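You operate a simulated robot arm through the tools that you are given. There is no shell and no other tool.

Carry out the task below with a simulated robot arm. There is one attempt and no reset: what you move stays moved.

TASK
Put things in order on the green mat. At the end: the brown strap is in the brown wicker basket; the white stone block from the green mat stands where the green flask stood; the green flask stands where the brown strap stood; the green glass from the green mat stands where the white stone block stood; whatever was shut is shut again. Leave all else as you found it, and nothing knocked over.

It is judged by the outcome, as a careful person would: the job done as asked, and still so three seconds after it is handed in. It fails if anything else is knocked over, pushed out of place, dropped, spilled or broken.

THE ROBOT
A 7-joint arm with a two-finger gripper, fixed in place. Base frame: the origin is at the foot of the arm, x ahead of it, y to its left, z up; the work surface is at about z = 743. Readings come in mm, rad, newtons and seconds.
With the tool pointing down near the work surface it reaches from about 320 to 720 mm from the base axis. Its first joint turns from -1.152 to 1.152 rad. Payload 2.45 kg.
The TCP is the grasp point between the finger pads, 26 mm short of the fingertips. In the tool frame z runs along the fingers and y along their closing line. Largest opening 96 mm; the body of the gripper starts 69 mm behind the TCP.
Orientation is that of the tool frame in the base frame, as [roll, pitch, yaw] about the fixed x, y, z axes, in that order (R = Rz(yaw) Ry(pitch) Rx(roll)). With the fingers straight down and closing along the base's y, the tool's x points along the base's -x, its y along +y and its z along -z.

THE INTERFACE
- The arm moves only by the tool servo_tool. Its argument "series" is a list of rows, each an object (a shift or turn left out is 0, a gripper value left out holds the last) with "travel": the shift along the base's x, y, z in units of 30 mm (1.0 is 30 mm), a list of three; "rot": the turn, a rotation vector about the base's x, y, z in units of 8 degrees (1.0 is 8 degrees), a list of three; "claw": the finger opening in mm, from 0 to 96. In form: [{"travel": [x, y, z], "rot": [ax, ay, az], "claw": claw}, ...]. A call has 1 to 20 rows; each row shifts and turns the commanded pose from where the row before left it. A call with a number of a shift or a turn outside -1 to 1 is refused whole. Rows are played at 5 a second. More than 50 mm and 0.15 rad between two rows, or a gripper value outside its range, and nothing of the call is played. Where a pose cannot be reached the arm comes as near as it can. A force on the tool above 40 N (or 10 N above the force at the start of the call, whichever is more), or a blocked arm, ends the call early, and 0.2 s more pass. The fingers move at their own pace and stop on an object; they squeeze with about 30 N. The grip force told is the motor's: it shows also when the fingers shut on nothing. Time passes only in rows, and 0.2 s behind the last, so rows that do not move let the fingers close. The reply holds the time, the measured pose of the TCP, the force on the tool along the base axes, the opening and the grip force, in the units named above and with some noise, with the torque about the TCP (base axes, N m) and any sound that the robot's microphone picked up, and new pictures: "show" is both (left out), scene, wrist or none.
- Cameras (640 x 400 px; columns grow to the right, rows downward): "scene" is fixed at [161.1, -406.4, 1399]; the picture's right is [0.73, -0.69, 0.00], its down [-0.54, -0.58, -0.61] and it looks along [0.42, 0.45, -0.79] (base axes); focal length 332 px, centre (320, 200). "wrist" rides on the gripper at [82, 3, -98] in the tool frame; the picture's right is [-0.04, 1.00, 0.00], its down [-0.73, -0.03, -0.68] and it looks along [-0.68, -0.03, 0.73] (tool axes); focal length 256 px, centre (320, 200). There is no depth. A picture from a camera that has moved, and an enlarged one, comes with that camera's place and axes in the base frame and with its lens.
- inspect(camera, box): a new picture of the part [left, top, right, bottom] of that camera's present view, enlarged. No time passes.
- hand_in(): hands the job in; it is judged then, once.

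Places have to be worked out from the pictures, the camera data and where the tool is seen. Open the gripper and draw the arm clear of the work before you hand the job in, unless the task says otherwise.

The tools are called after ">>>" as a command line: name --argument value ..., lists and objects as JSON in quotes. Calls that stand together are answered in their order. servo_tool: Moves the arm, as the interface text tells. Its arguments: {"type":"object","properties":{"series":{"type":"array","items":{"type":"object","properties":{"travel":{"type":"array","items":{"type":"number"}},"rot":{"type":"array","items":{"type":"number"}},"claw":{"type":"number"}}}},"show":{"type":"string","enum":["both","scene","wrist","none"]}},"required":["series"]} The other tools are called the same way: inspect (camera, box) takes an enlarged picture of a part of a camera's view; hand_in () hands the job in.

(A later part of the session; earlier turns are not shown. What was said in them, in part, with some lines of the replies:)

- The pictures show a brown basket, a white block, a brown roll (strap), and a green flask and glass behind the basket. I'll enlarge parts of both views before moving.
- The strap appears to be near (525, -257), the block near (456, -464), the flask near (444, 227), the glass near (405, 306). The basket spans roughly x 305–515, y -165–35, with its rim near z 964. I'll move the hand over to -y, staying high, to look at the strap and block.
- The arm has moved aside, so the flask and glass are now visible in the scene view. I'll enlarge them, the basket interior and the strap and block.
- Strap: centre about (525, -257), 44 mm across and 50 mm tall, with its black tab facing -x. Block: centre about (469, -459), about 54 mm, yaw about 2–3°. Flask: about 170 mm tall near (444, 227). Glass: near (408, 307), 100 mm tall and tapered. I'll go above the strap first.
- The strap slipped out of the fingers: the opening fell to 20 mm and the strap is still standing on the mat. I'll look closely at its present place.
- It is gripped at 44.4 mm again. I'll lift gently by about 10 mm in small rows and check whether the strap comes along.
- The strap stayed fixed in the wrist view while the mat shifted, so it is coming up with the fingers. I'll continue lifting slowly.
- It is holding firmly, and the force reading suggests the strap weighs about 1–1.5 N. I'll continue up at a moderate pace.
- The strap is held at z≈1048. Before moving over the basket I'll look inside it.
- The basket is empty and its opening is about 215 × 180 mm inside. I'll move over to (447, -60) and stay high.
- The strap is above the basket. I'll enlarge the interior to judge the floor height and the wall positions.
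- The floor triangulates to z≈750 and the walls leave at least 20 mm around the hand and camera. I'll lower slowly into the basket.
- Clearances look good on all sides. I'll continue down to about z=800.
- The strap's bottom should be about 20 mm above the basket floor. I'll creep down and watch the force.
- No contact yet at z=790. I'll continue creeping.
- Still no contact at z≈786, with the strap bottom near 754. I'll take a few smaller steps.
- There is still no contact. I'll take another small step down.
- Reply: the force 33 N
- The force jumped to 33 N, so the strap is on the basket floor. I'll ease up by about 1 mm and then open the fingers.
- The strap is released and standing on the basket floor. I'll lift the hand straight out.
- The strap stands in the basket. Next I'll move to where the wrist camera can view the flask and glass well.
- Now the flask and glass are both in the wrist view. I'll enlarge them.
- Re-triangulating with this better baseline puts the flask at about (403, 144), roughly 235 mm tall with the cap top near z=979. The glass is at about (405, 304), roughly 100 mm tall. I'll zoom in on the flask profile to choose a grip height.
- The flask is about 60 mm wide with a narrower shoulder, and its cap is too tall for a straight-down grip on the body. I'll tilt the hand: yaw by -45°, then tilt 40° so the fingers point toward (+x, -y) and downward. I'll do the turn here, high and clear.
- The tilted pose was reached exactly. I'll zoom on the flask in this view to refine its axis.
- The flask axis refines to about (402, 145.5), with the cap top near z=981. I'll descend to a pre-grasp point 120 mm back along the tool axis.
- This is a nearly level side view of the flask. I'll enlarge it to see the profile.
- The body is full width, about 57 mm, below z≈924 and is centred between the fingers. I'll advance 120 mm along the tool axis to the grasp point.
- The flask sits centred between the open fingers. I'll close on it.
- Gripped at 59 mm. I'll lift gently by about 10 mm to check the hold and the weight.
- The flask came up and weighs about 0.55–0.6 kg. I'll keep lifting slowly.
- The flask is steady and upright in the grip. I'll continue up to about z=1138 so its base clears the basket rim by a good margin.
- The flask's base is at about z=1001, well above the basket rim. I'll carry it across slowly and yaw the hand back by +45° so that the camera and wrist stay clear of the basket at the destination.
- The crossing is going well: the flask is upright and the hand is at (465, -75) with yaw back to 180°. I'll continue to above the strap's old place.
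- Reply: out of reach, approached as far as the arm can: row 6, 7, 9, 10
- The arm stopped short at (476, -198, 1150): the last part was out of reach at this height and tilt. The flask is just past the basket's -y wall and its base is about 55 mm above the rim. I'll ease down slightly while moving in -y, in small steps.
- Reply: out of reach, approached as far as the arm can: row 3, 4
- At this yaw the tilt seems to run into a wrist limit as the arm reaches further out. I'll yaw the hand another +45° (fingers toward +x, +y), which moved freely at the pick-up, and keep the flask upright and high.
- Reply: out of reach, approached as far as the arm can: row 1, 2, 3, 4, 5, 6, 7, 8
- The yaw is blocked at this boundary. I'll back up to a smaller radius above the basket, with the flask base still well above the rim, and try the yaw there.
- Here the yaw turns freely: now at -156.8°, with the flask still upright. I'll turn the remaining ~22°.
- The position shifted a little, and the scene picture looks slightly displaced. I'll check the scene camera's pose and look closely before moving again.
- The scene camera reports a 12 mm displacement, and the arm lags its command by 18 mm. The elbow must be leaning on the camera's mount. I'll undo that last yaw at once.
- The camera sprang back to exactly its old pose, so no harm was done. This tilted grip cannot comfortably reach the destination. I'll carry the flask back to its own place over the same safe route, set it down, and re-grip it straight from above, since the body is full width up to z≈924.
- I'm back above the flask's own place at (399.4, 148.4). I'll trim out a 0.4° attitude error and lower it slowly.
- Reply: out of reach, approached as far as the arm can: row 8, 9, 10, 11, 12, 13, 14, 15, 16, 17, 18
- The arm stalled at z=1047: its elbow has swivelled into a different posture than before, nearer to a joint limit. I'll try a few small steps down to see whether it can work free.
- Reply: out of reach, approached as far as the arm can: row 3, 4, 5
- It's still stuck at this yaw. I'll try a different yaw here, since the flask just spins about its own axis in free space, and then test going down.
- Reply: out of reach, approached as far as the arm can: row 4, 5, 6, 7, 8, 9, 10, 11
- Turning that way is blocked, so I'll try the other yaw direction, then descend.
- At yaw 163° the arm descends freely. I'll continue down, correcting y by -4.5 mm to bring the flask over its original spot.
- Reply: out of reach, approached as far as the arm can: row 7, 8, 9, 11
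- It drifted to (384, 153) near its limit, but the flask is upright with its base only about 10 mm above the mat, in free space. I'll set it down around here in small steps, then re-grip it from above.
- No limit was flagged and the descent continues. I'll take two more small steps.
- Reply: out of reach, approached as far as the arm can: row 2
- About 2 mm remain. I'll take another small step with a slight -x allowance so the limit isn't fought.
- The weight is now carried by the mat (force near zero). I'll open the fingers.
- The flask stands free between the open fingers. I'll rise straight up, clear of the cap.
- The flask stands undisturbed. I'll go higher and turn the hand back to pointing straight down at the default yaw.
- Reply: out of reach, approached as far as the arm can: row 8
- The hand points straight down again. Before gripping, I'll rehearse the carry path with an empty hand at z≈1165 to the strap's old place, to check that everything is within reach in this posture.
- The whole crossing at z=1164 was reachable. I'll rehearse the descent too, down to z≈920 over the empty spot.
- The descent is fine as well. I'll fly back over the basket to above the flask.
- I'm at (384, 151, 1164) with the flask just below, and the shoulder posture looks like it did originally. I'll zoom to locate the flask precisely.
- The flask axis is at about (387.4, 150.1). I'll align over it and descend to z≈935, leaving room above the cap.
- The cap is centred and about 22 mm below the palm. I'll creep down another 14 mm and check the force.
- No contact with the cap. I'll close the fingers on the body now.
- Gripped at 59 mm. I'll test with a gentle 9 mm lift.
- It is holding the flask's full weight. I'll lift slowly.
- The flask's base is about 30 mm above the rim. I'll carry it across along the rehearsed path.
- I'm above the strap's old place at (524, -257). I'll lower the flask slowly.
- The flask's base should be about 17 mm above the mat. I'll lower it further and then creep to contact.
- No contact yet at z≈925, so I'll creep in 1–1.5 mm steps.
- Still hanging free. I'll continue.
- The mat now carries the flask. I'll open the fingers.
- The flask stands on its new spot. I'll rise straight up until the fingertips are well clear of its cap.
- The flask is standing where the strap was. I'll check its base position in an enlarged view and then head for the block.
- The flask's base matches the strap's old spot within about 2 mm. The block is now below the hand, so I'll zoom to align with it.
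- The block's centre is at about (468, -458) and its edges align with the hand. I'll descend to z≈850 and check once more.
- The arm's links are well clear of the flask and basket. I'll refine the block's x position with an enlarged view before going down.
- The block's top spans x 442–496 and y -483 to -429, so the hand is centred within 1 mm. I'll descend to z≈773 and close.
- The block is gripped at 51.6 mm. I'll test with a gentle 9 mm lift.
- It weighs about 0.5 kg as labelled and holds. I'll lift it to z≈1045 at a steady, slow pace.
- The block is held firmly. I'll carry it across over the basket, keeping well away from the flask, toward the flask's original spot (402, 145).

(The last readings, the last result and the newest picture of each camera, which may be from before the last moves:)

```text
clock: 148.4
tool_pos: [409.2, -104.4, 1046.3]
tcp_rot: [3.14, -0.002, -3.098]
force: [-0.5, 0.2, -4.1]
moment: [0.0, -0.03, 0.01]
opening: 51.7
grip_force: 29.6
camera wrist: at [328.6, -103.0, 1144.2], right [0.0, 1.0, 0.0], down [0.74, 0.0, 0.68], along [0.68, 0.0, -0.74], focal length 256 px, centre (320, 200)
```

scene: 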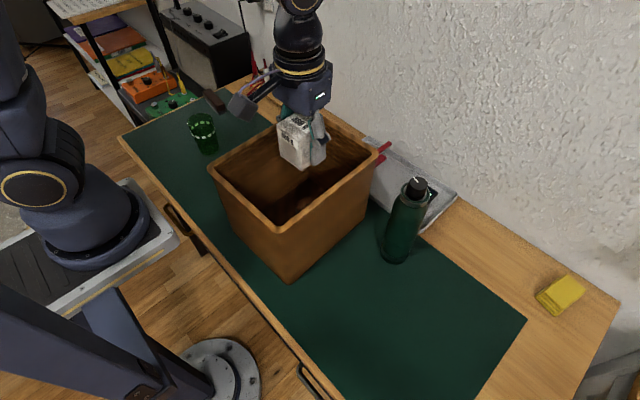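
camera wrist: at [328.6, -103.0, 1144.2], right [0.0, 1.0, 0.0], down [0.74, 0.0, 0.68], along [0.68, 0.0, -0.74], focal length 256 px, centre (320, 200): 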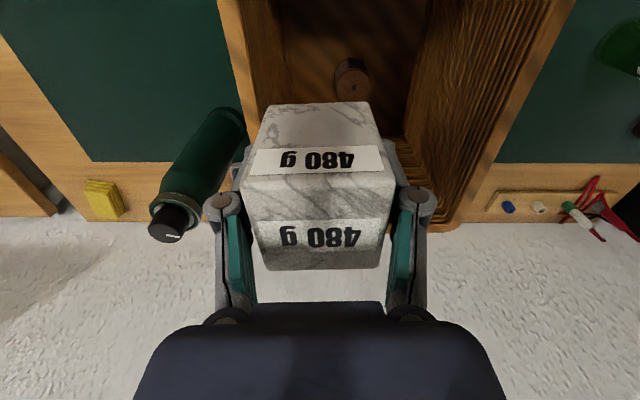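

The crossing is going smoothly. I'll continue to above the flask's original spot.

>>> servo_tool --series '[{"travel": [-0.02, 0.25, 0]}, {"travel": [-0.02, 0.5, 0]}, {"travel": [-0.02, 0.8, 0]}, {"travel": [-0.02, 0.8, 0]}, {"travel": [-0.02, 0.8, 0]}, {"travel": [-0.02, 0.8, 0]}, {"travel": [-0.02, 0.8, 0]}, {"travel": [-0.02, 0.8, 0]}, {"travel": [-0.02, 0.8, 0]}, {"travel": [-0.02, 0.8, 0]}, {"travel": [-0.02, 0.8, 0]}, {"travel": [-0.02, 0.25, 0]}, {"travel": [-0.007, 0.117, 0]}, {}, {}]' --show "both"

```text
clock: 151.6
tool_pos: [401.8, 144.5, 1045.4]
tcp_rot: [3.14, -0.003, -3.097]
force: [0.2, -0.2, -5.7]
moment: [0.0, 0.0, 0.01]
opening: 51.9
grip_force: 29.6
camera wrist: at [321.0, 146.0, 1144.1], right [0.0, 1.0, 0.0], down [0.73, 0.0, 0.68], along [0.68, 0.0, -0.73], focal length 256 px, centre (320, 200)
```

scene: 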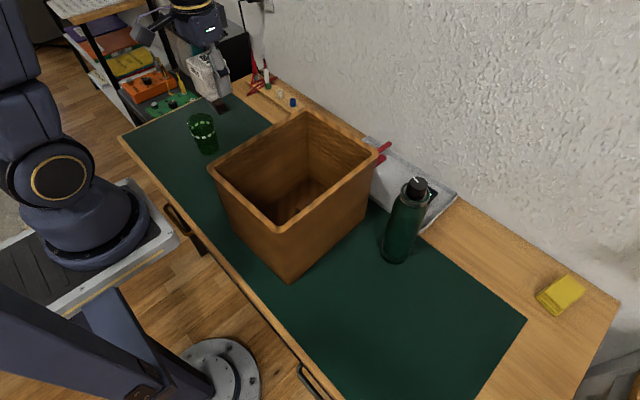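
wrist: 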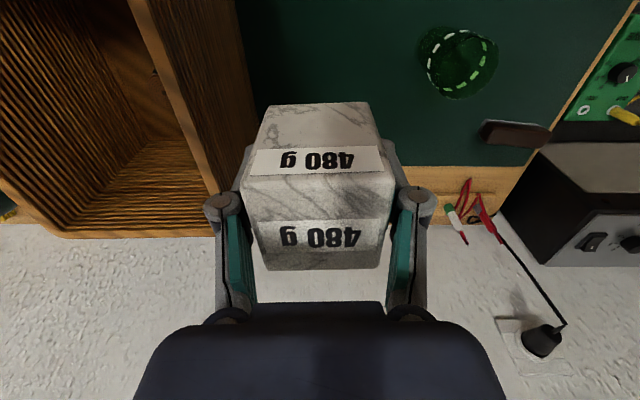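

Positioned over (402, 144.5). I'll lower the block slowly.

>>> servo_tool --series '[{"travel": [0, 0.01, -0.15]}, {"travel": [0, 0, -0.3]}, {"travel": [0, 0, -0.45]}, {"travel": [0, 0, -0.5]}, {"travel": [0, 0, -0.5]}, {"travel": [0, 0, -0.5]}, {"travel": [0, 0, -0.5]}, {"travel": [0, 0, -0.5]}, {"travel": [0, 0, -0.5]}, {"travel": [0, 0, -0.5]}, {"travel": [0, 0, -0.5]}, {"travel": [0, 0, -0.5]}, {"travel": [0, 0, -0.5]}, {"travel": [0, 0, -0.5]}, {"travel": [0, 0, -0.5]}, {"travel": [0, 0, -0.5]}, {"travel": [0, 0, -0.45]}, {"travel": [0, 0, -0.3]}, {"travel": [0, 0, -0.2]}, {}]' --show "both"

```text
clock: 155.8
tool_pos: [401.5, 146.2, 795.7]
tcp_rot: [3.141, -0.003, -3.1]
force: [-1.0, 0.1, -4.6]
moment: [-0.02, -0.01, 0.01]
opening: 51.6
grip_force: 30.2
camera wrist: at [320.8, 146.8, 893.9], right [0.0, 1.0, 0.0], down [0.73, 0.0, 0.68], along [0.68, 0.0, -0.73], focal length 256 px, centre (320, 200)
```

scene: 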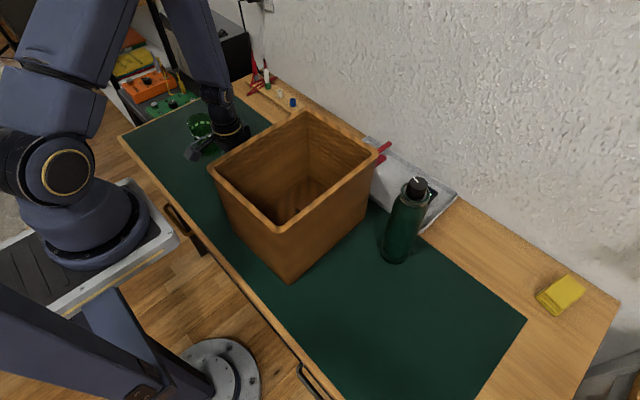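
wrist: 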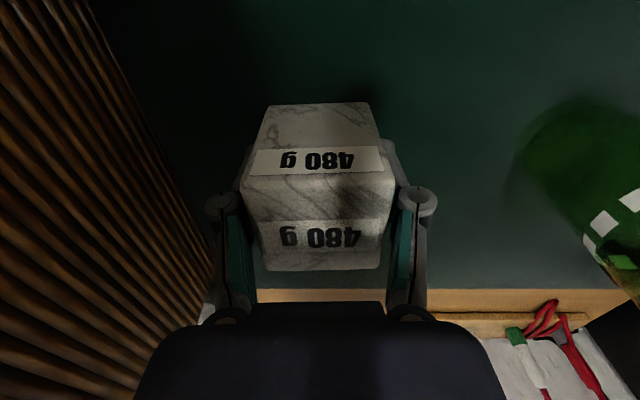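

The block's base is about 23 mm above the mat. I'll go down further, then creep.

>>> servo_tool --series '[{"travel": [0, 0, -0.25]}, {"travel": [0, 0, -0.2]}, {"travel": [0, 0, -0.15]}, {}]' --show "none"

>>> servo_tool --series '[{"travel": [0, 0, -0.05]}, {"travel": [0, 0, -0.04]}, {}]' --show "none"

```text
clock: 156.8
tool_pos: [402.2, 146.9, 777.8]
tcp_rot: [3.14, 0.0, -3.099]
force: [0.2, -1.0, -4.3]
moment: [-0.02, -0.03, -0.01]
opening: 52.0
grip_force: 29.9
```

```text
clock: 157.6
tool_pos: [402.0, 145.7, 775.4]
tcp_rot: [3.14, -0.003, -3.099]
force: [0.1, 0.5, -4.4]
moment: [0.0, -0.03, 0.01]
opening: 51.9
grip_force: 29.9
```

Still hanging free at 775.4. I'll take a couple more small steps.

>>> servo_tool --series '[{"travel": [0, 0, -0.05]}, {}]' --show "none"

>>> servo_tool --series '[{"travel": [0, 0, -0.04]}, {}]' --show "none"

```text
clock: 158.2
tool_pos: [401.3, 146.2, 774.1]
tcp_rot: [3.139, -0.001, -3.097]
force: [0.4, -0.2, -4.7]
moment: [-0.01, 0.01, 0.01]
opening: 51.5
grip_force: 30.0
```

```text
clock: 158.8
tool_pos: [402.1, 145.0, 773.0]
tcp_rot: [3.139, -0.002, -3.098]
force: [-3.8, -0.7, 18.1]
moment: [-0.1, 0.15, 0.02]
opening: 51.5
grip_force: 30.1
```

The block has touched down (18 N). I'll ease up half a millimetre and open.

>>> servo_tool --series '[{"travel": [0, 0, 0.02]}, {"claw": 75}, {"claw": 96}, {}, {}]' --show "both"

```text
clock: 160.0
tool_pos: [401.2, 146.4, 773.3]
tcp_rot: [3.139, -0.003, -3.098]
force: [0.0, -0.5, -0.2]
moment: [-0.03, -0.01, -0.03]
opening: 96.1
grip_force: 0.0
camera wrist: at [320.8, 146.5, 871.2], right [0.0, 1.0, 0.0], down [0.73, 0.0, 0.68], along [0.68, 0.0, -0.73], focal length 256 px, centre (320, 200)
```

scene: 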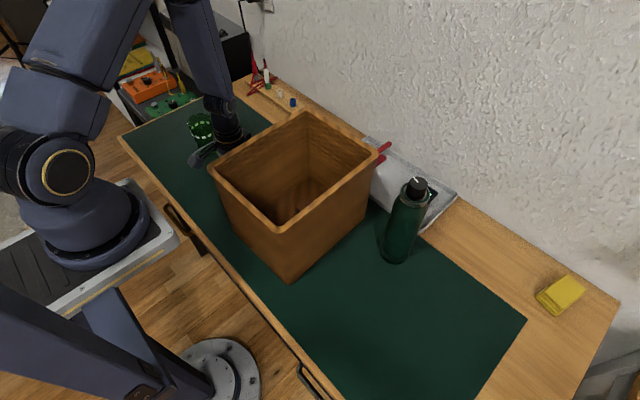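
wrist: 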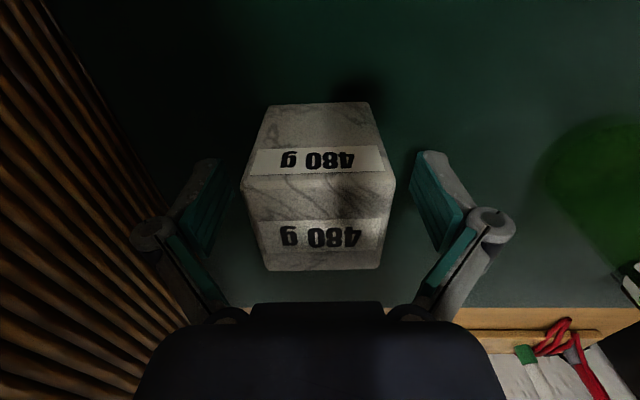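

The block stands on the flask's old spot. I'll rise and move over toward the glass.

>>> servo_tool --series '[{"travel": [0, 0, 0.3]}, {"travel": [0, 0, 0.7]}, {"travel": [0, 0, 1]}, {"travel": [0, 0, 1]}, {"travel": [0, 0, 1]}, {"travel": [0, 0, 1]}, {"travel": [0, 0, 1]}, {"travel": [0, 0, 1]}, {"travel": [0, 0.7, 0.5]}, {"travel": [0, 0.9, 0]}, {"travel": [0, 0.9, 0]}, {"travel": [0, 0.9, 0]}, {"travel": [0, 0.9, 0]}, {"travel": [0.05, 0.9, 0]}, {}, {}]' --show "both"

```text
clock: 163.4
tool_pos: [403.8, 301.0, 997.2]
tcp_rot: [3.141, -0.001, -3.098]
force: [0.2, -0.5, 0.4]
moment: [0.0, 0.03, -0.04]
opening: 96.2
grip_force: 0.2
camera wrist: at [322.8, 302.0, 1096.2], right [0.0, 1.0, 0.0], down [0.73, 0.0, 0.68], along [0.68, 0.0, -0.73], focal length 256 px, centre (320, 200)
```

scene: 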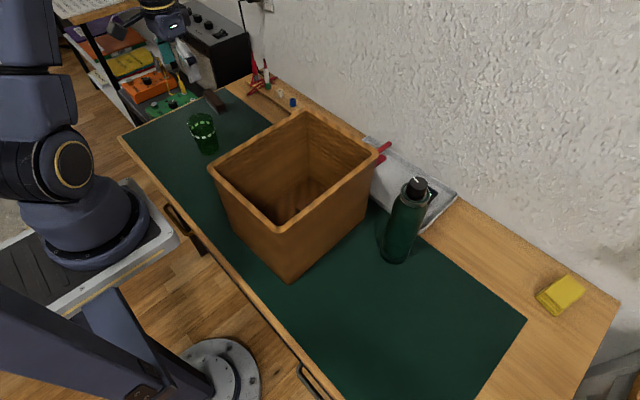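
wrist: 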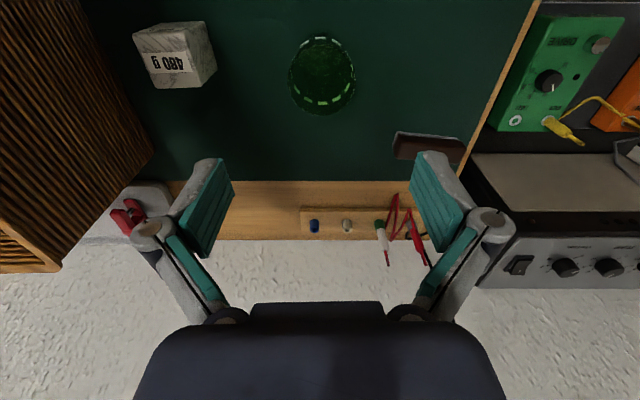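

I'm above the glass area. I'll zoom on the glass from above and from the scene camera to refine its place and see whether it is empty.

>>> inspect --camera "wrist" --box '[270, 20, 370, 130]'

>>> inspect --camera "scene" --box '[170, 90, 250, 170]'

>>> inspect --camera "wrist" --box '[120, 10, 230, 110]'

```text
3.64 times, centred on (320, 75) of wrist
camera zoom: at [322.8, 302.0, 1096.2], right [0.0, 1.0, 0.0], down [0.73, 0.0, 0.68], along [0.68, 0.0, -0.73], focal length 931 px, centre (320, 654)
```

zoom: 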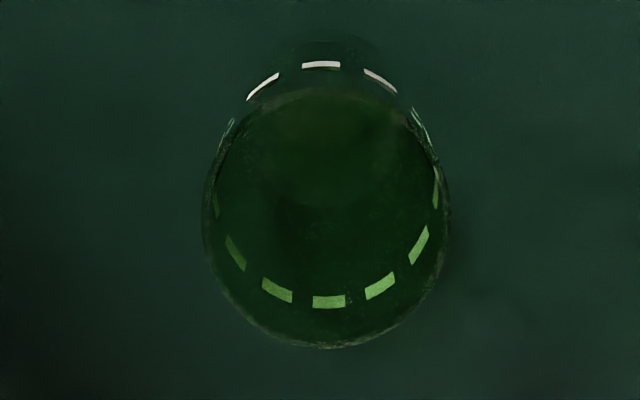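

```text
5.00 times, centred on (210, 130) of scene
camera zoom: at [161.1, -406.4, 1399.0], right [0.73, -0.69, 0.0], down [-0.54, -0.58, -0.61], along [0.42, 0.45, -0.79], focal length 1662 px, centre (870, 550)
```

zoom: 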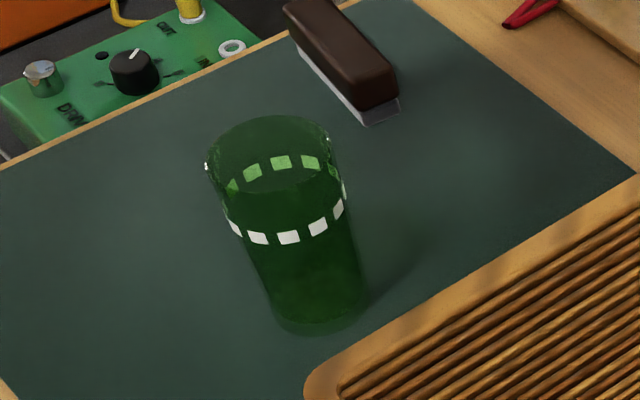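

```text
4.00 times, centred on (175, 60) of wrist
camera zoom: at [322.8, 302.0, 1096.2], right [0.0, 1.0, 0.0], down [0.73, 0.0, 0.68], along [0.68, 0.0, -0.73], focal length 1024 px, centre (900, 760)
```

zoom: 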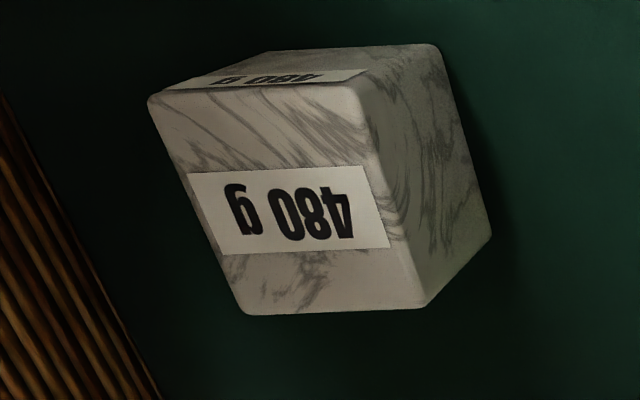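

The glass centre is at about (405, 303), with the rim about 66–70 mm wide near z≈845. It may hold liquid, so I'll treat it as full. I'll align and descend to z≈875 with the fingertips just above the rim.

>>> servo_tool --series '[{"travel": [0.04, 0.05, -0.6]}, {"travel": [0, 0, -0.9]}, {"travel": [0, 0, -0.9]}, {"travel": [0, 0, -0.9]}, {"travel": [0, 0, -0.5]}, {"travel": [0, 0, -0.25]}, {}, {}]' --show "both"

```text
clock: 165.2
tool_pos: [404.8, 304.4, 875.9]
tcp_rot: [3.14, 0.001, -3.098]
force: [-1.2, 0.7, 0.6]
moment: [-0.01, 0.0, 0.01]
opening: 96.2
grip_force: 0.0
camera wrist: at [323.7, 303.7, 974.4], right [0.0, 1.0, 0.0], down [0.73, 0.0, 0.68], along [0.68, 0.0, -0.73], focal length 256 px, centre (320, 200)
```

scene: 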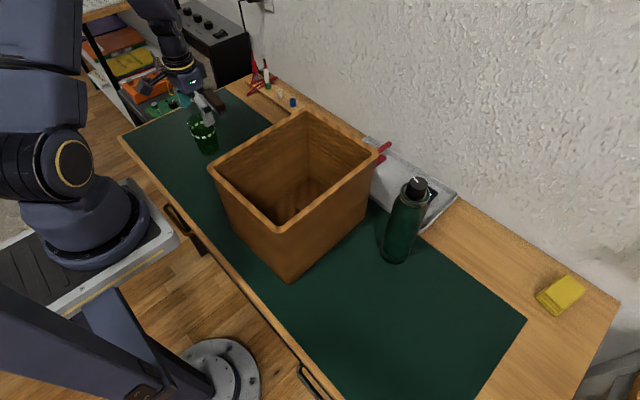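
wrist: 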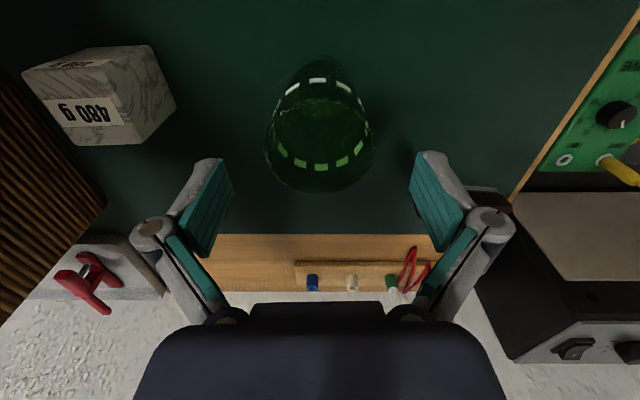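

I'll zoom in on the glass again at this closer range.

>>> inspect --camera "wrist" --box '[250, 50, 390, 200]'

```text
2.67 times, centred on (320, 125) of wrist
camera zoom: at [323.7, 303.7, 974.4], right [0.0, 1.0, 0.0], down [0.73, 0.0, 0.68], along [0.68, 0.0, -0.73], focal length 683 px, centre (320, 400)
```

zoom: 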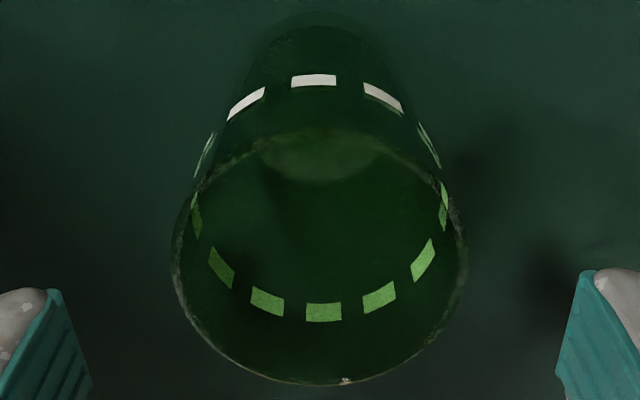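

The glass looks empty (its base shows through) with a 64.5 mm rim, and it is centred within about 1 mm. I'll descend to z≈800 with the fingers straddling it.

>>> servo_tool --series '[{"travel": [0.04, -0.015, -0.4]}, {"travel": [0, 0, -0.5]}, {"travel": [0, 0, -0.5]}, {"travel": [0, 0, -0.5]}, {"travel": [0, 0, -0.4]}, {"travel": [0, 0, -0.23]}, {}, {}]' --show "wrist"

```text
clock: 167.0
tool_pos: [405.9, 303.0, 801.3]
tcp_rot: [3.14, -0.002, -3.098]
force: [-0.1, -0.5, -0.1]
moment: [0.0, 0.01, -0.02]
opening: 95.9
grip_force: 0.0
camera wrist: at [324.6, 303.6, 898.6], right [0.0, 1.0, 0.0], down [0.73, 0.0, 0.68], along [0.68, 0.0, -0.73], focal length 256 px, centre (320, 200)
```

wrist: 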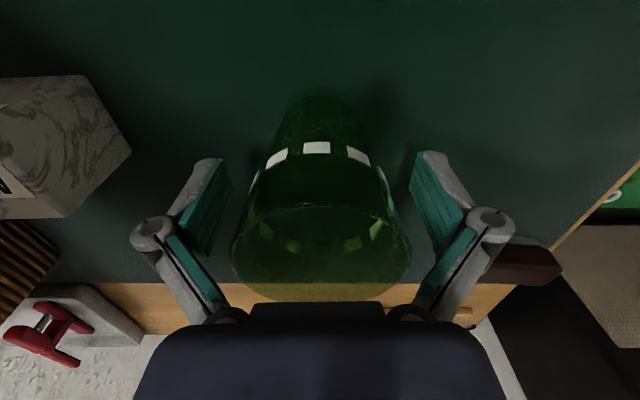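

The glass sits between the fingers with even gaps. I'll close gently.

>>> servo_tool --series '[{"claw": 70}, {"claw": 62}, {"claw": 50}, {"claw": 40}, {}, {}, {}]' --show "both"

```text
clock: 168.6
tool_pos: [405.5, 303.5, 801.9]
tcp_rot: [3.139, 0.0, -3.099]
force: [-2.0, -3.3, 29.8]
moment: [-0.03, 0.2, 0.02]
opening: 69.9
grip_force: 29.8
camera wrist: at [324.7, 303.7, 899.4], right [0.0, 1.0, 0.0], down [0.73, 0.0, 0.68], along [0.68, 0.0, -0.73], focal length 256 px, centre (320, 200)
```

scene: 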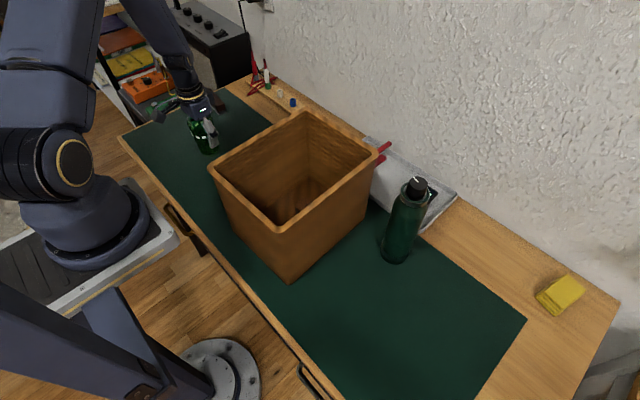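
wrist: 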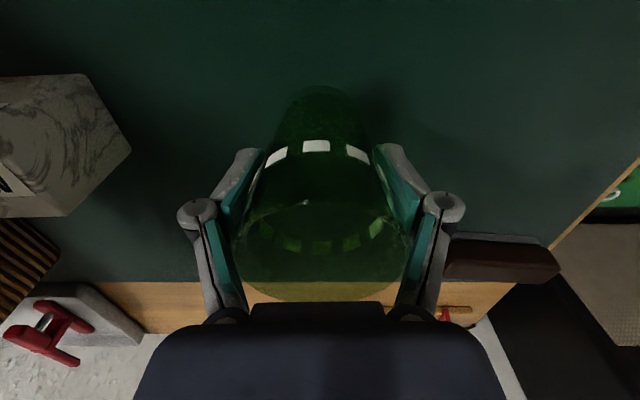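

The opening stopped at 70 mm with 30 N pushing the hand up. The rim met the sloping upper finger links rather than the pads, so this grip is too deep. I'll open again and grip higher, with the rim inside the pad zone.

>>> servo_tool --series '[{"claw": 96}, {}, {}, {}, {"travel": [0, 0, 0.4]}, {"travel": [0, 0, 0.5]}, {"travel": [0, 0, 0.1]}, {}, {}]' --show "wrist"

```text
clock: 170.6
tool_pos: [405.1, 302.9, 831.0]
tcp_rot: [3.14, -0.002, -3.097]
force: [0.3, -0.9, 0.3]
moment: [0.0, -0.01, 0.01]
opening: 96.1
grip_force: 0.0
camera wrist: at [324.4, 303.7, 928.9], right [0.0, 1.0, 0.0], down [0.73, 0.0, 0.68], along [0.68, 0.0, -0.73], focal length 256 px, centre (320, 200)
```

wrist: 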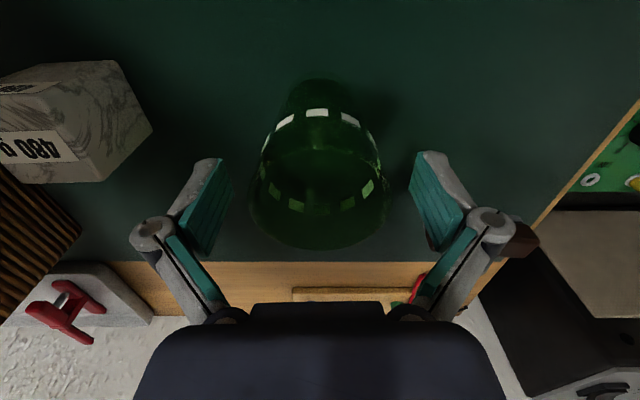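

The glass is undisturbed and the rim is now about 14 mm above the TCP, within the pads. I'll close again.

>>> servo_tool --series '[{"claw": 75}, {"claw": 66}, {"claw": 60}, {"claw": 50}, {"claw": 40}, {}, {}]' --show "both"

```text
clock: 172.2
tool_pos: [405.4, 303.0, 830.9]
tcp_rot: [3.139, -0.003, -3.098]
force: [-0.9, -0.2, 0.3]
moment: [-0.07, 0.0, 0.04]
opening: 61.5
grip_force: 30.2
camera wrist: at [324.4, 303.7, 928.9], right [0.0, 1.0, 0.0], down [0.73, 0.0, 0.68], along [0.68, 0.0, -0.73], focal length 256 px, centre (320, 200)
```

scene: 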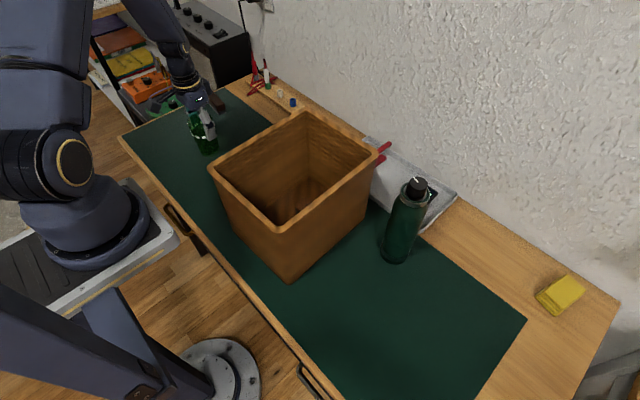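
wrist: 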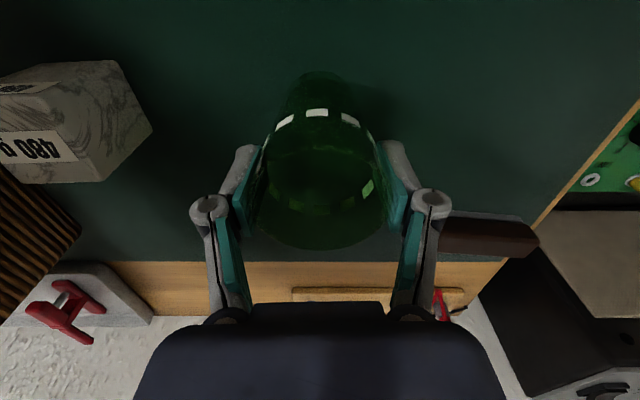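

The opening is 61.5 mm with no vertical push, so the pads are on the wall. I'll test with a gentle 9 mm lift.

>>> servo_tool --series '[{"travel": [0, 0, 0.04]}, {"travel": [0, 0, 0.06]}, {"travel": [0, 0, 0.1]}, {"travel": [0, 0, 0.1]}, {}]' --show "both"

```text
clock: 173.4
tool_pos: [405.7, 302.9, 839.3]
tcp_rot: [3.14, -0.003, -3.097]
force: [0.1, -0.3, -1.8]
moment: [0.04, 0.0, 0.02]
opening: 61.3
grip_force: 29.6
camera wrist: at [324.4, 303.5, 937.8], right [0.0, 1.0, 0.0], down [0.73, 0.0, 0.68], along [0.68, 0.0, -0.73], focal length 256 px, centre (320, 200)
```

scene: 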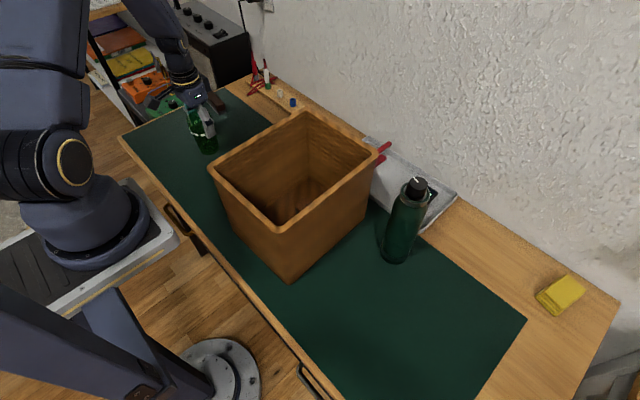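
wrist: 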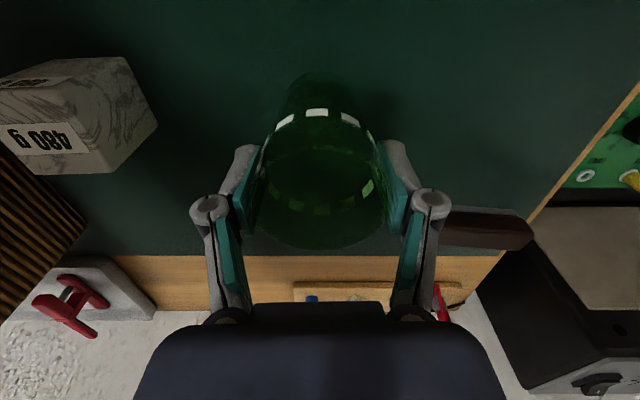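

The glass comes up with the hand, weighing about 2 N, so it is empty. I'll lift slowly.

>>> servo_tool --series '[{"travel": [0, 0, 0.12]}, {"travel": [0, 0, 0.22]}, {"travel": [0, 0, 0.32]}, {"travel": [0, 0, 0.4]}, {"travel": [0, 0, 0.4]}, {"travel": [0, 0, 0.4]}, {"travel": [0, 0, 0.4]}, {"travel": [0, 0, 0.4]}, {"travel": [0, 0, 0.4]}, {"travel": [0, 0, 0.4]}, {"travel": [0, 0, 0.32]}, {"travel": [0, 0, 0.22]}, {"travel": [0, 0, 0.12]}, {}]' --show "wrist"

>>> servo_tool --series '[{"travel": [0, 0, 0.12]}, {"travel": [0, 0, 0.22]}, {"travel": [0, 0, 0.32]}, {"travel": [0, 0, 0.4]}, {"travel": [0, 0, 0.4]}, {"travel": [0, 0, 0.4]}, {"travel": [0, 0, 0.4]}, {"travel": [0, 0, 0.4]}, {"travel": [0, 0, 0.4]}, {"travel": [0, 0, 0.4]}, {"travel": [0, 0, 0.32]}, {"travel": [0, 0, 0.22]}, {"travel": [0, 0, 0.12]}, {}]' --show "both"

```text
clock: 176.4
tool_pos: [405.8, 303.2, 963.4]
tcp_rot: [3.14, -0.002, -3.098]
force: [-0.9, -0.2, -1.5]
moment: [-0.02, 0.03, -0.02]
opening: 61.4
grip_force: 29.9
camera wrist: at [324.6, 303.6, 1061.2], right [0.0, 1.0, 0.0], down [0.73, 0.0, 0.68], along [0.68, 0.0, -0.73], focal length 256 px, centre (320, 200)
```

wrist: 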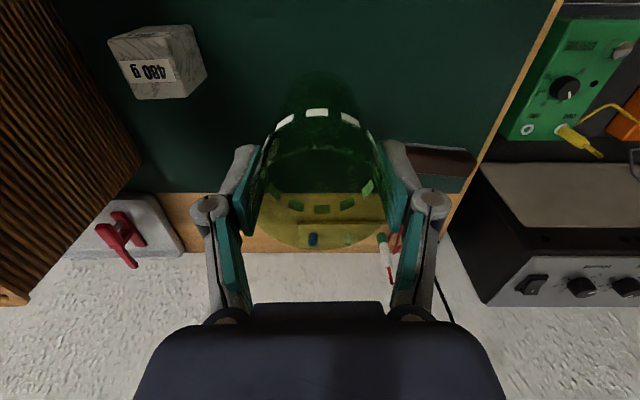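

```text
clock: 179.4
tool_pos: [405.9, 302.5, 1087.1]
tcp_rot: [3.141, 0.0, -3.098]
force: [0.4, 0.1, -1.1]
moment: [0.01, -0.02, -0.02]
opening: 61.2
grip_force: 29.8
camera wrist: at [324.6, 303.6, 1185.0], right [0.0, 1.0, 0.0], down [0.73, 0.0, 0.68], along [0.68, 0.0, -0.73], focal length 256 px, centre (320, 200)
```

scene: 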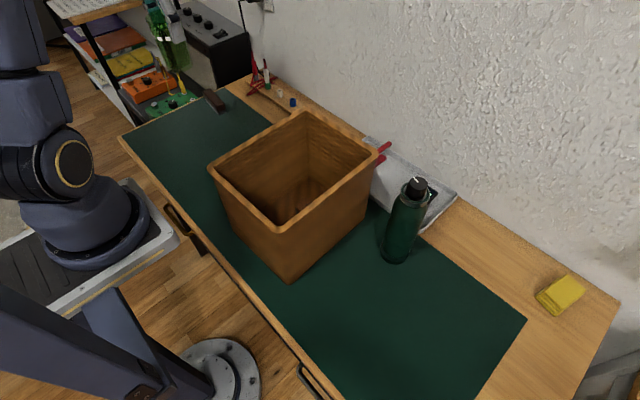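
wrist: 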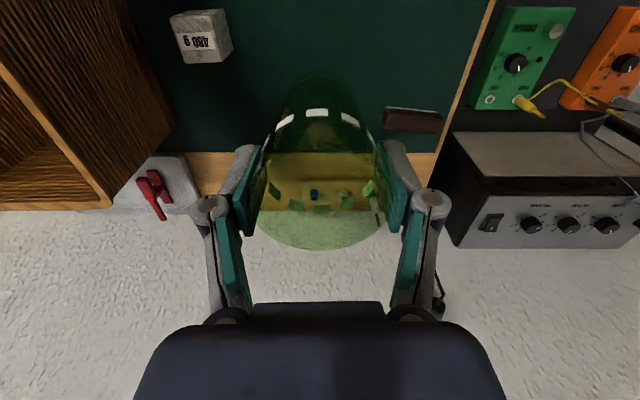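

The glass base is about 36 mm above the basket rim. I'll carry it across smoothly over the middle of the basket.

>>> servo_tool --series '[{"travel": [0, -0.2, 0]}, {"travel": [0, -0.4, 0]}, {"travel": [0, -0.6, 0]}, {"travel": [0, -0.75, 0]}, {"travel": [0, -0.75, 0]}, {"travel": [0, -0.75, 0]}, {"travel": [0, -0.75, 0]}, {"travel": [0, -0.75, 0]}, {"travel": [0, -0.75, 0]}, {"travel": [0, -0.75, 0]}, {"travel": [0, -0.75, 0]}, {"travel": [0, -0.75, 0]}, {"travel": [0, -0.75, 0]}, {"travel": [0, -0.75, 0]}, {"travel": [0, -0.75, 0]}, {"travel": [0, -0.75, 0]}, {"travel": [0, -0.75, 0]}, {"travel": [0, -0.75, 0]}, {"travel": [0, -0.6, 0]}, {"travel": [0, -0.37, 0]}]' --show "both"

```text
clock: 183.6
tool_pos: [405.5, -100.2, 1087.8]
tcp_rot: [3.139, -0.002, -3.096]
force: [-0.4, 0.5, -2.3]
moment: [0.01, 0.01, -0.01]
opening: 61.5
grip_force: 30.4
camera wrist: at [324.9, -99.7, 1185.1], right [0.0, 1.0, 0.0], down [0.73, 0.0, 0.68], along [0.68, 0.0, -0.73], focal length 256 px, centre (320, 200)
```

scene: 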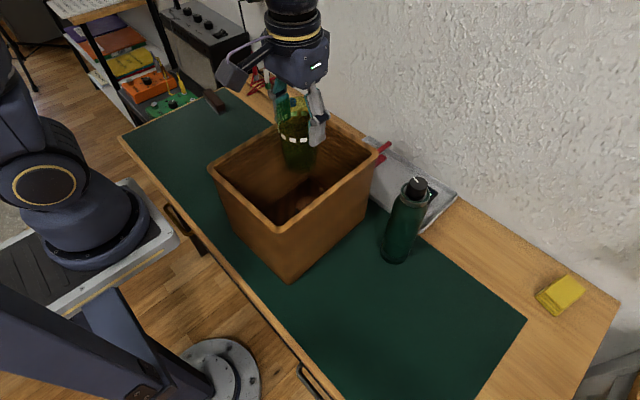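
wrist: 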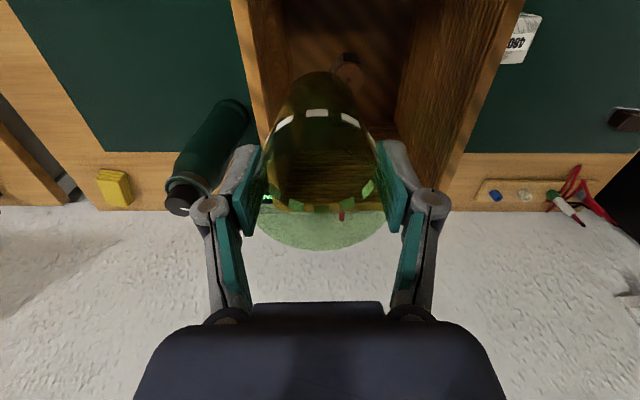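

The carry is steady. I'll continue past the basket on the side away from the flask, then out to the block's old spot while easing down slightly.

>>> servo_tool --series '[{"travel": [0.03, -0.2, 0]}, {"travel": [0.03, -0.4, 0]}, {"travel": [0.04, -0.6, 0]}, {"travel": [0.04, -0.75, 0]}, {"travel": [0.04, -0.75, 0]}, {"travel": [0.04, -0.75, 0]}, {"travel": [0.04, -0.75, 0]}, {"travel": [0.05, -0.75, 0]}, {"travel": [0.1, -0.7, 0]}, {"travel": [0.18, -0.7, -0.1]}, {"travel": [0.2, -0.7, -0.15]}, {"travel": [0.2, -0.7, -0.15]}, {"travel": [0.2, -0.7, -0.15]}, {"travel": [0.2, -0.7, -0.15]}, {"travel": [0.2, -0.7, -0.15]}, {"travel": [0.2, -0.7, -0.15]}, {"travel": [0.16, -0.55, -0.1]}, {"travel": [0.1, -0.35, -0.1]}, {"travel": [0.05, -0.16, 0]}, {}]' --show "both"

```text
clock: 187.8
tool_pos: [468.7, -446.8, 1051.9]
tcp_rot: [3.139, -0.001, -3.097]
force: [-0.2, -0.1, -2.6]
moment: [-0.02, 0.02, -0.02]
opening: 61.4
grip_force: 29.8
camera wrist: at [387.3, -447.2, 1149.1], right [0.0, 1.0, 0.0], down [0.73, 0.0, 0.68], along [0.68, 0.0, -0.73], focal length 256 px, centre (320, 200)
```

scene: 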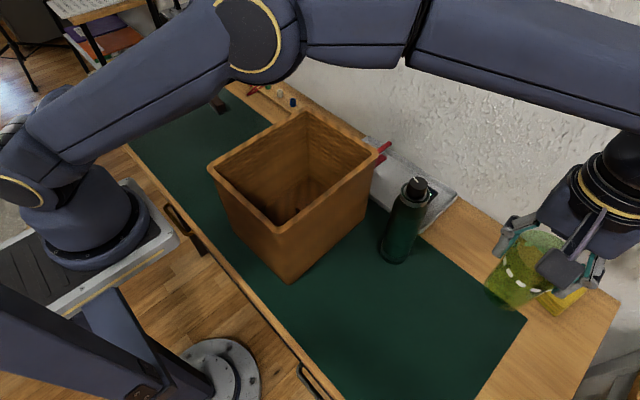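
wrist: 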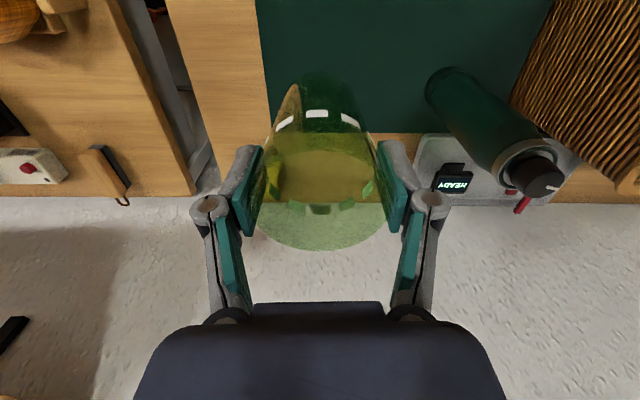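

The hand is at (468.7, -446.8), so I need another -10.7 mm in y. I'll shift and start lowering slowly.

>>> servo_tool --series '[{"travel": [0, -0.12, 0]}, {"travel": [0, -0.15, 0]}, {"travel": [0, -0.087, -0.15]}, {"travel": [0, 0, -0.3]}, {"travel": [0, 0, -0.4]}, {"travel": [0, 0, -0.45]}, {"travel": [0, 0, -0.45]}, {"travel": [0, 0, -0.45]}, {"travel": [0, 0, -0.45]}, {"travel": [0, 0, -0.45]}, {"travel": [0, 0, -0.45]}, {"travel": [0, 0, -0.45]}, {"travel": [0, 0, -0.45]}, {"travel": [0, 0, -0.45]}, {"travel": [0, 0, -0.45]}, {"travel": [0, 0, -0.45]}, {"travel": [0, 0, -0.45]}, {"travel": [0, 0, -0.35]}, {"travel": [0, 0, -0.2]}, {}]' --show "both"

```text
clock: 192.0
tool_pos: [468.2, -459.4, 848.1]
tcp_rot: [3.139, -0.002, -3.097]
force: [0.0, -0.1, -1.8]
moment: [-0.02, 0.02, 0.03]
opening: 61.7
grip_force: 30.3
camera wrist: at [387.4, -458.3, 944.4], right [0.0, 1.0, 0.0], down [0.73, 0.0, 0.68], along [0.68, 0.0, -0.73], focal length 256 px, centre (320, 200)
```

scene: 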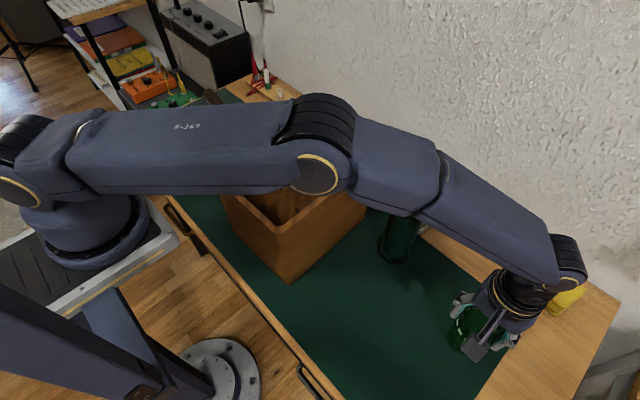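
wrist: 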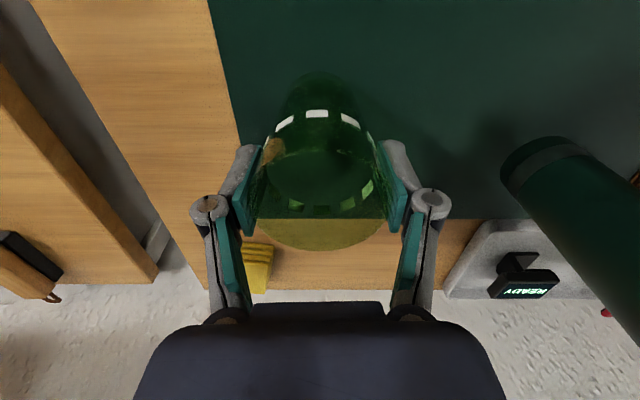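

Now at z=848, with the glass base about 17 mm above the mat. I'll trim y by +1.5 mm to match the block's old centre and keep lowering.

>>> servo_tool --series '[{"travel": [0, 0.05, -0.15]}, {"travel": [0, 0, -0.15]}, {"travel": [0, 0, -0.1]}, {}]' --show "none"

>>> servo_tool --series '[{"travel": [0, 0, -0.04]}, {"travel": [0, 0, -0.03]}, {}]' --show "none"

```text
clock: 193.0
tool_pos: [468.6, -457.7, 834.0]
tcp_rot: [3.139, -0.002, -3.098]
force: [-0.6, 0.0, -2.3]
moment: [0.01, 0.03, 0.0]
opening: 61.5
grip_force: 30.2
```

```text
clock: 193.8
tool_pos: [468.8, -456.9, 832.9]
tcp_rot: [3.14, -0.001, -3.097]
force: [-0.4, -0.3, -1.4]
moment: [-0.01, -0.01, 0.04]
opening: 61.2
grip_force: 29.8
```

No contact yet at 832.9. I'll use very small steps now.

>>> servo_tool --series '[{"travel": [0, 0, -0.03]}, {}]' --show "none"

>>> servo_tool --series '[{"travel": [0, 0, -0.02]}, {}]' --show "none"

```text
clock: 194.4
tool_pos: [468.4, -457.1, 832.3]
tcp_rot: [3.141, -0.001, -3.098]
force: [-0.1, -0.6, -1.8]
moment: [0.02, 0.01, -0.01]
opening: 61.3
grip_force: 30.1
```

```text
clock: 195.0
tool_pos: [468.9, -458.2, 831.2]
tcp_rot: [3.14, -0.001, -3.098]
force: [0.2, 1.1, -1.4]
moment: [-0.01, 0.01, 0.0]
opening: 61.6
grip_force: 30.1
```

I'll continue in sub-millimetre steps.

>>> servo_tool --series '[{"travel": [0, 0, -0.02]}, {}]' --show "none"

>>> servo_tool --series '[{"travel": [0, 0, -0.02]}, {}]' --show "none"

```text
clock: 195.6
tool_pos: [469.1, -457.1, 831.1]
tcp_rot: [3.14, -0.002, -3.098]
force: [0.5, -0.2, -1.0]
moment: [-0.02, -0.01, 0.04]
opening: 61.9
grip_force: 29.8
```

```text
clock: 196.2
tool_pos: [469.0, -457.7, 831.9]
tcp_rot: [3.141, 0.0, -3.099]
force: [-1.7, 1.9, 6.8]
moment: [0.24, 0.07, 0.01]
opening: 61.5
grip_force: 29.8
```

The glass has touched the mat (about 7 N). I'll relax slightly and open the fingers.

>>> servo_tool --series '[{"travel": [0, 0, 0.008]}, {"claw": 70}, {"claw": 85}, {"claw": 96}, {}, {}]' --show "both"

```text
clock: 197.6
tool_pos: [469.0, -457.7, 830.5]
tcp_rot: [3.141, 0.0, -3.098]
force: [0.7, -0.5, 0.4]
moment: [-0.02, -0.01, -0.03]
opening: 96.0
grip_force: 0.1
camera wrist: at [388.1, -456.6, 928.3], right [0.0, 1.0, 0.0], down [0.73, 0.0, 0.68], along [0.68, 0.0, -0.73], focal length 256 px, centre (320, 200)
```

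scene: 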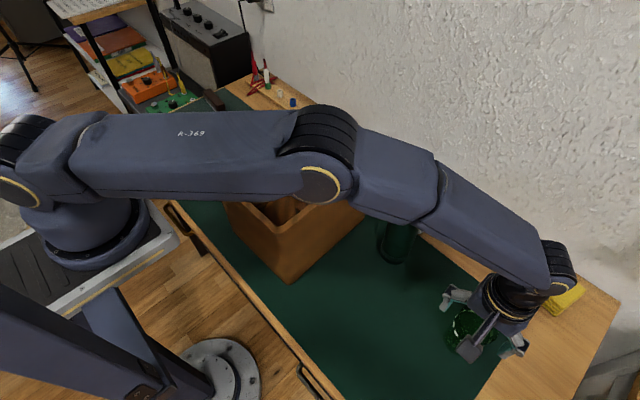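
wrist: 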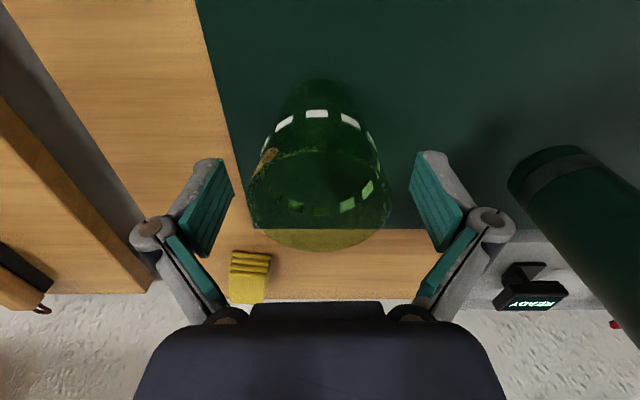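

The glass is released and standing. I'll rise straight up, clear of it.

>>> servo_tool --series '[{"travel": [0, 0, 0.3]}, {"travel": [0, 0, 0.6]}, {"travel": [0, 0, 0.9]}, {"travel": [0, 0, 0.9]}, {"travel": [0, 0, 0.9]}, {"travel": [0, 0, 0.9]}, {"travel": [0, 0, 0.9]}, {"travel": [0, 0, 0.9]}, {"travel": [0, 0, 0.7]}, {}]' --show "both"

```text
clock: 199.8
tool_pos: [468.9, -457.6, 1042.6]
tcp_rot: [3.138, -0.001, -3.099]
force: [-0.4, 0.0, -0.3]
moment: [0.0, 0.01, -0.02]
opening: 96.1
grip_force: 0.0
camera wrist: at [387.5, -457.3, 1140.0], right [0.0, 1.0, 0.0], down [0.73, 0.0, 0.68], along [0.68, 0.0, -0.73], focal length 256 px, centre (320, 200)
```

scene: 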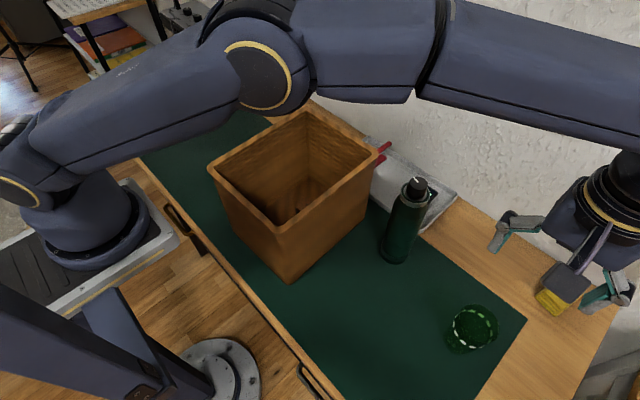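
wrist: 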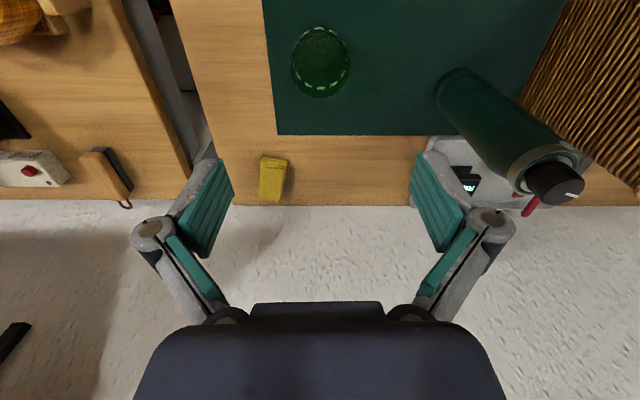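

All four items are placed. I'll withdraw the arm to the starting pose, high above the work, and do a final check.

>>> servo_tool --series '[{"travel": [-0.3, 0.5, 0.25]}, {"travel": [-0.42, 0.88, 0.25]}, {"travel": [-0.42, 0.88, 0.25]}, {"travel": [-0.42, 0.88, 0.25]}, {"travel": [-0.42, 0.88, 0.25]}, {"travel": [-0.42, 0.88, 0.25]}, {"travel": [-0.42, 0.88, 0.25]}, {"travel": [-0.42, 0.88, 0.25]}, {"travel": [-0.42, 0.88, 0.25]}, {"travel": [-0.42, 0.88, 0.25], "rot": [0, 0, -0.3]}, {"travel": [-0.42, 0.88, 0.25]}, {"travel": [-0.12, 0.4, 0.05]}, {}, {}]' --show "both"

```text
clock: 202.8
tool_pos: [330.0, -166.6, 1125.4]
tcp_rot: [3.139, -0.003, -3.139]
force: [-0.4, -0.2, 0.8]
moment: [0.02, 0.02, -0.04]
opening: 96.0
grip_force: 0.0
camera wrist: at [249.4, -162.1, 1222.3], right [0.04, 1.0, 0.0], down [0.73, -0.03, 0.68], along [0.68, -0.02, -0.73], focal length 256 px, centre (320, 200)
```

scene: 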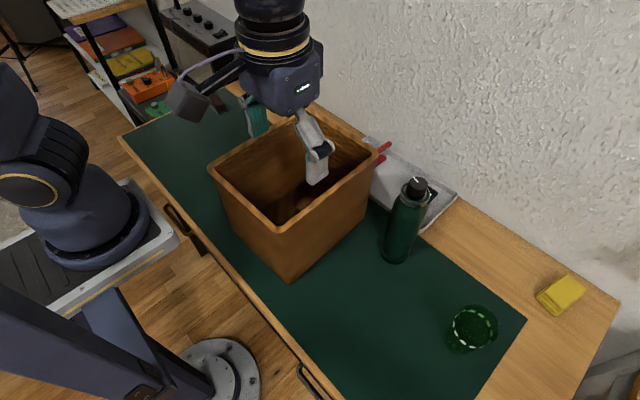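
wrist: 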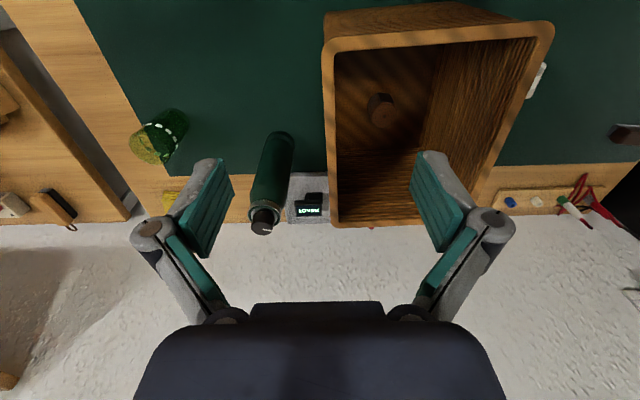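

The arm is back at its start pose. I'll take enlarged looks at each item for the final check.

>>> inspect --camera "scene" --box '[370, 160, 520, 370]'

>>> inspect --camera "wrist" --box '[310, 0, 640, 230]'

>>> inspect --camera "wrist" --box '[110, 80, 330, 240]'

```text
1.90 times, centred on (445, 265) of scene
camera zoom: at [161.0, -406.4, 1399.0], right [0.73, -0.69, 0.0], down [-0.54, -0.58, -0.61], along [0.42, 0.45, -0.79], focal length 633 px, centre (82, 76)
```

zoom: 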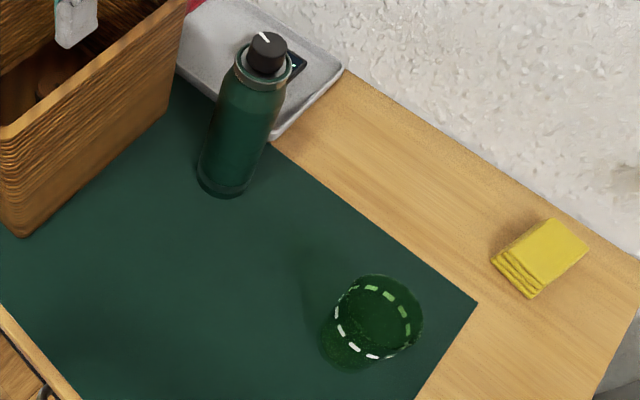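

```text
1.74 times, centred on (475, 115) of wrist
camera zoom: at [249.4, -162.1, 1222.3], right [0.04, 1.0, 0.0], down [0.73, -0.03, 0.68], along [0.68, -0.02, -0.73], focal length 445 px, centre (50, 348)
```

zoom: 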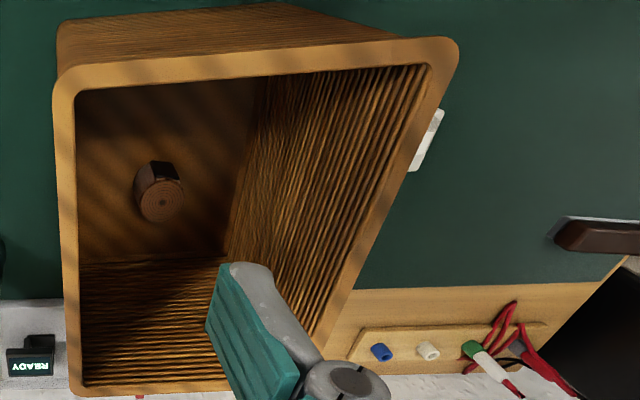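

```text
2.50 times, centred on (220, 160) of wrist
camera zoom: at [249.4, -162.1, 1222.3], right [0.04, 1.0, 0.0], down [0.73, -0.03, 0.68], along [0.68, -0.02, -0.73], focal length 640 px, centre (570, 300)
```

zoom: 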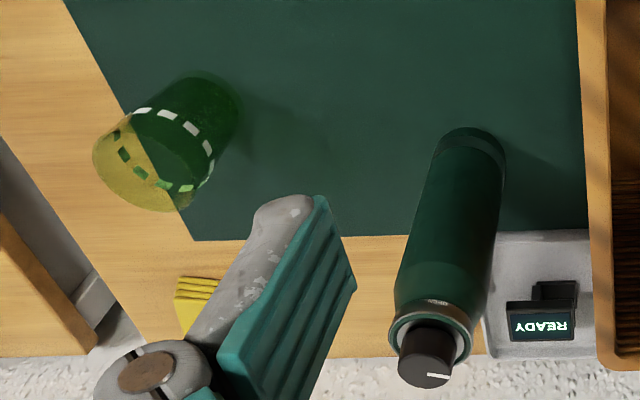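

Final check:
- The strap stands in the basket.
- The flask is on the strap's old spot.
- The glass is on the block's old spot.
- The block is on the flask's old spot, behind the basket.
- The basket, tray, cloth and everything else look unmoved, and nothing was opened.

The gripper is open and the arm is clear at its start pose, so I'm handing in.

>>> hand_in

```text
The job is handed in.
```

I handed the job in with all four moves done. In the last pictures everything is upright, and nothing else looks moved.

- **Brown strap:** it stands on the floor of the wicker basket.
- **White stone block:** it stands where the green flask first stood, near (402, 145). The last pictures mostly hide it behind the basket; in closer views taken earlier it stood upright and clear of the basket.
- **Green flask:** it stands where the strap stood, within about 2 mm by my measurement.
- **Green glass:** it stands where the block stood. It looked and weighed empty.
- **Shut things:** I opened nothing, so there was nothing to shut again.

Four things went differently than planned:

- **Strap:** it slipped out of the fingers on the first lift. It stayed upright and within about 1 mm of its place, and the second lift held.
- **Flask:** the first grip could not reach the strap's place. I set the flask back down near its own spot, took hold of it from above and then moved it.
- **Scene camera:** while turning with the flask, the arm pushed the scene camera about 12 mm. When I backed off, the camera read its old position again.
- **Glass:** my first grip was too deep and pressed it down on the mat with about 30 N. I let go and gripped it higher, and saw no damage.

The arm is back at its starting pose with the gripper open.
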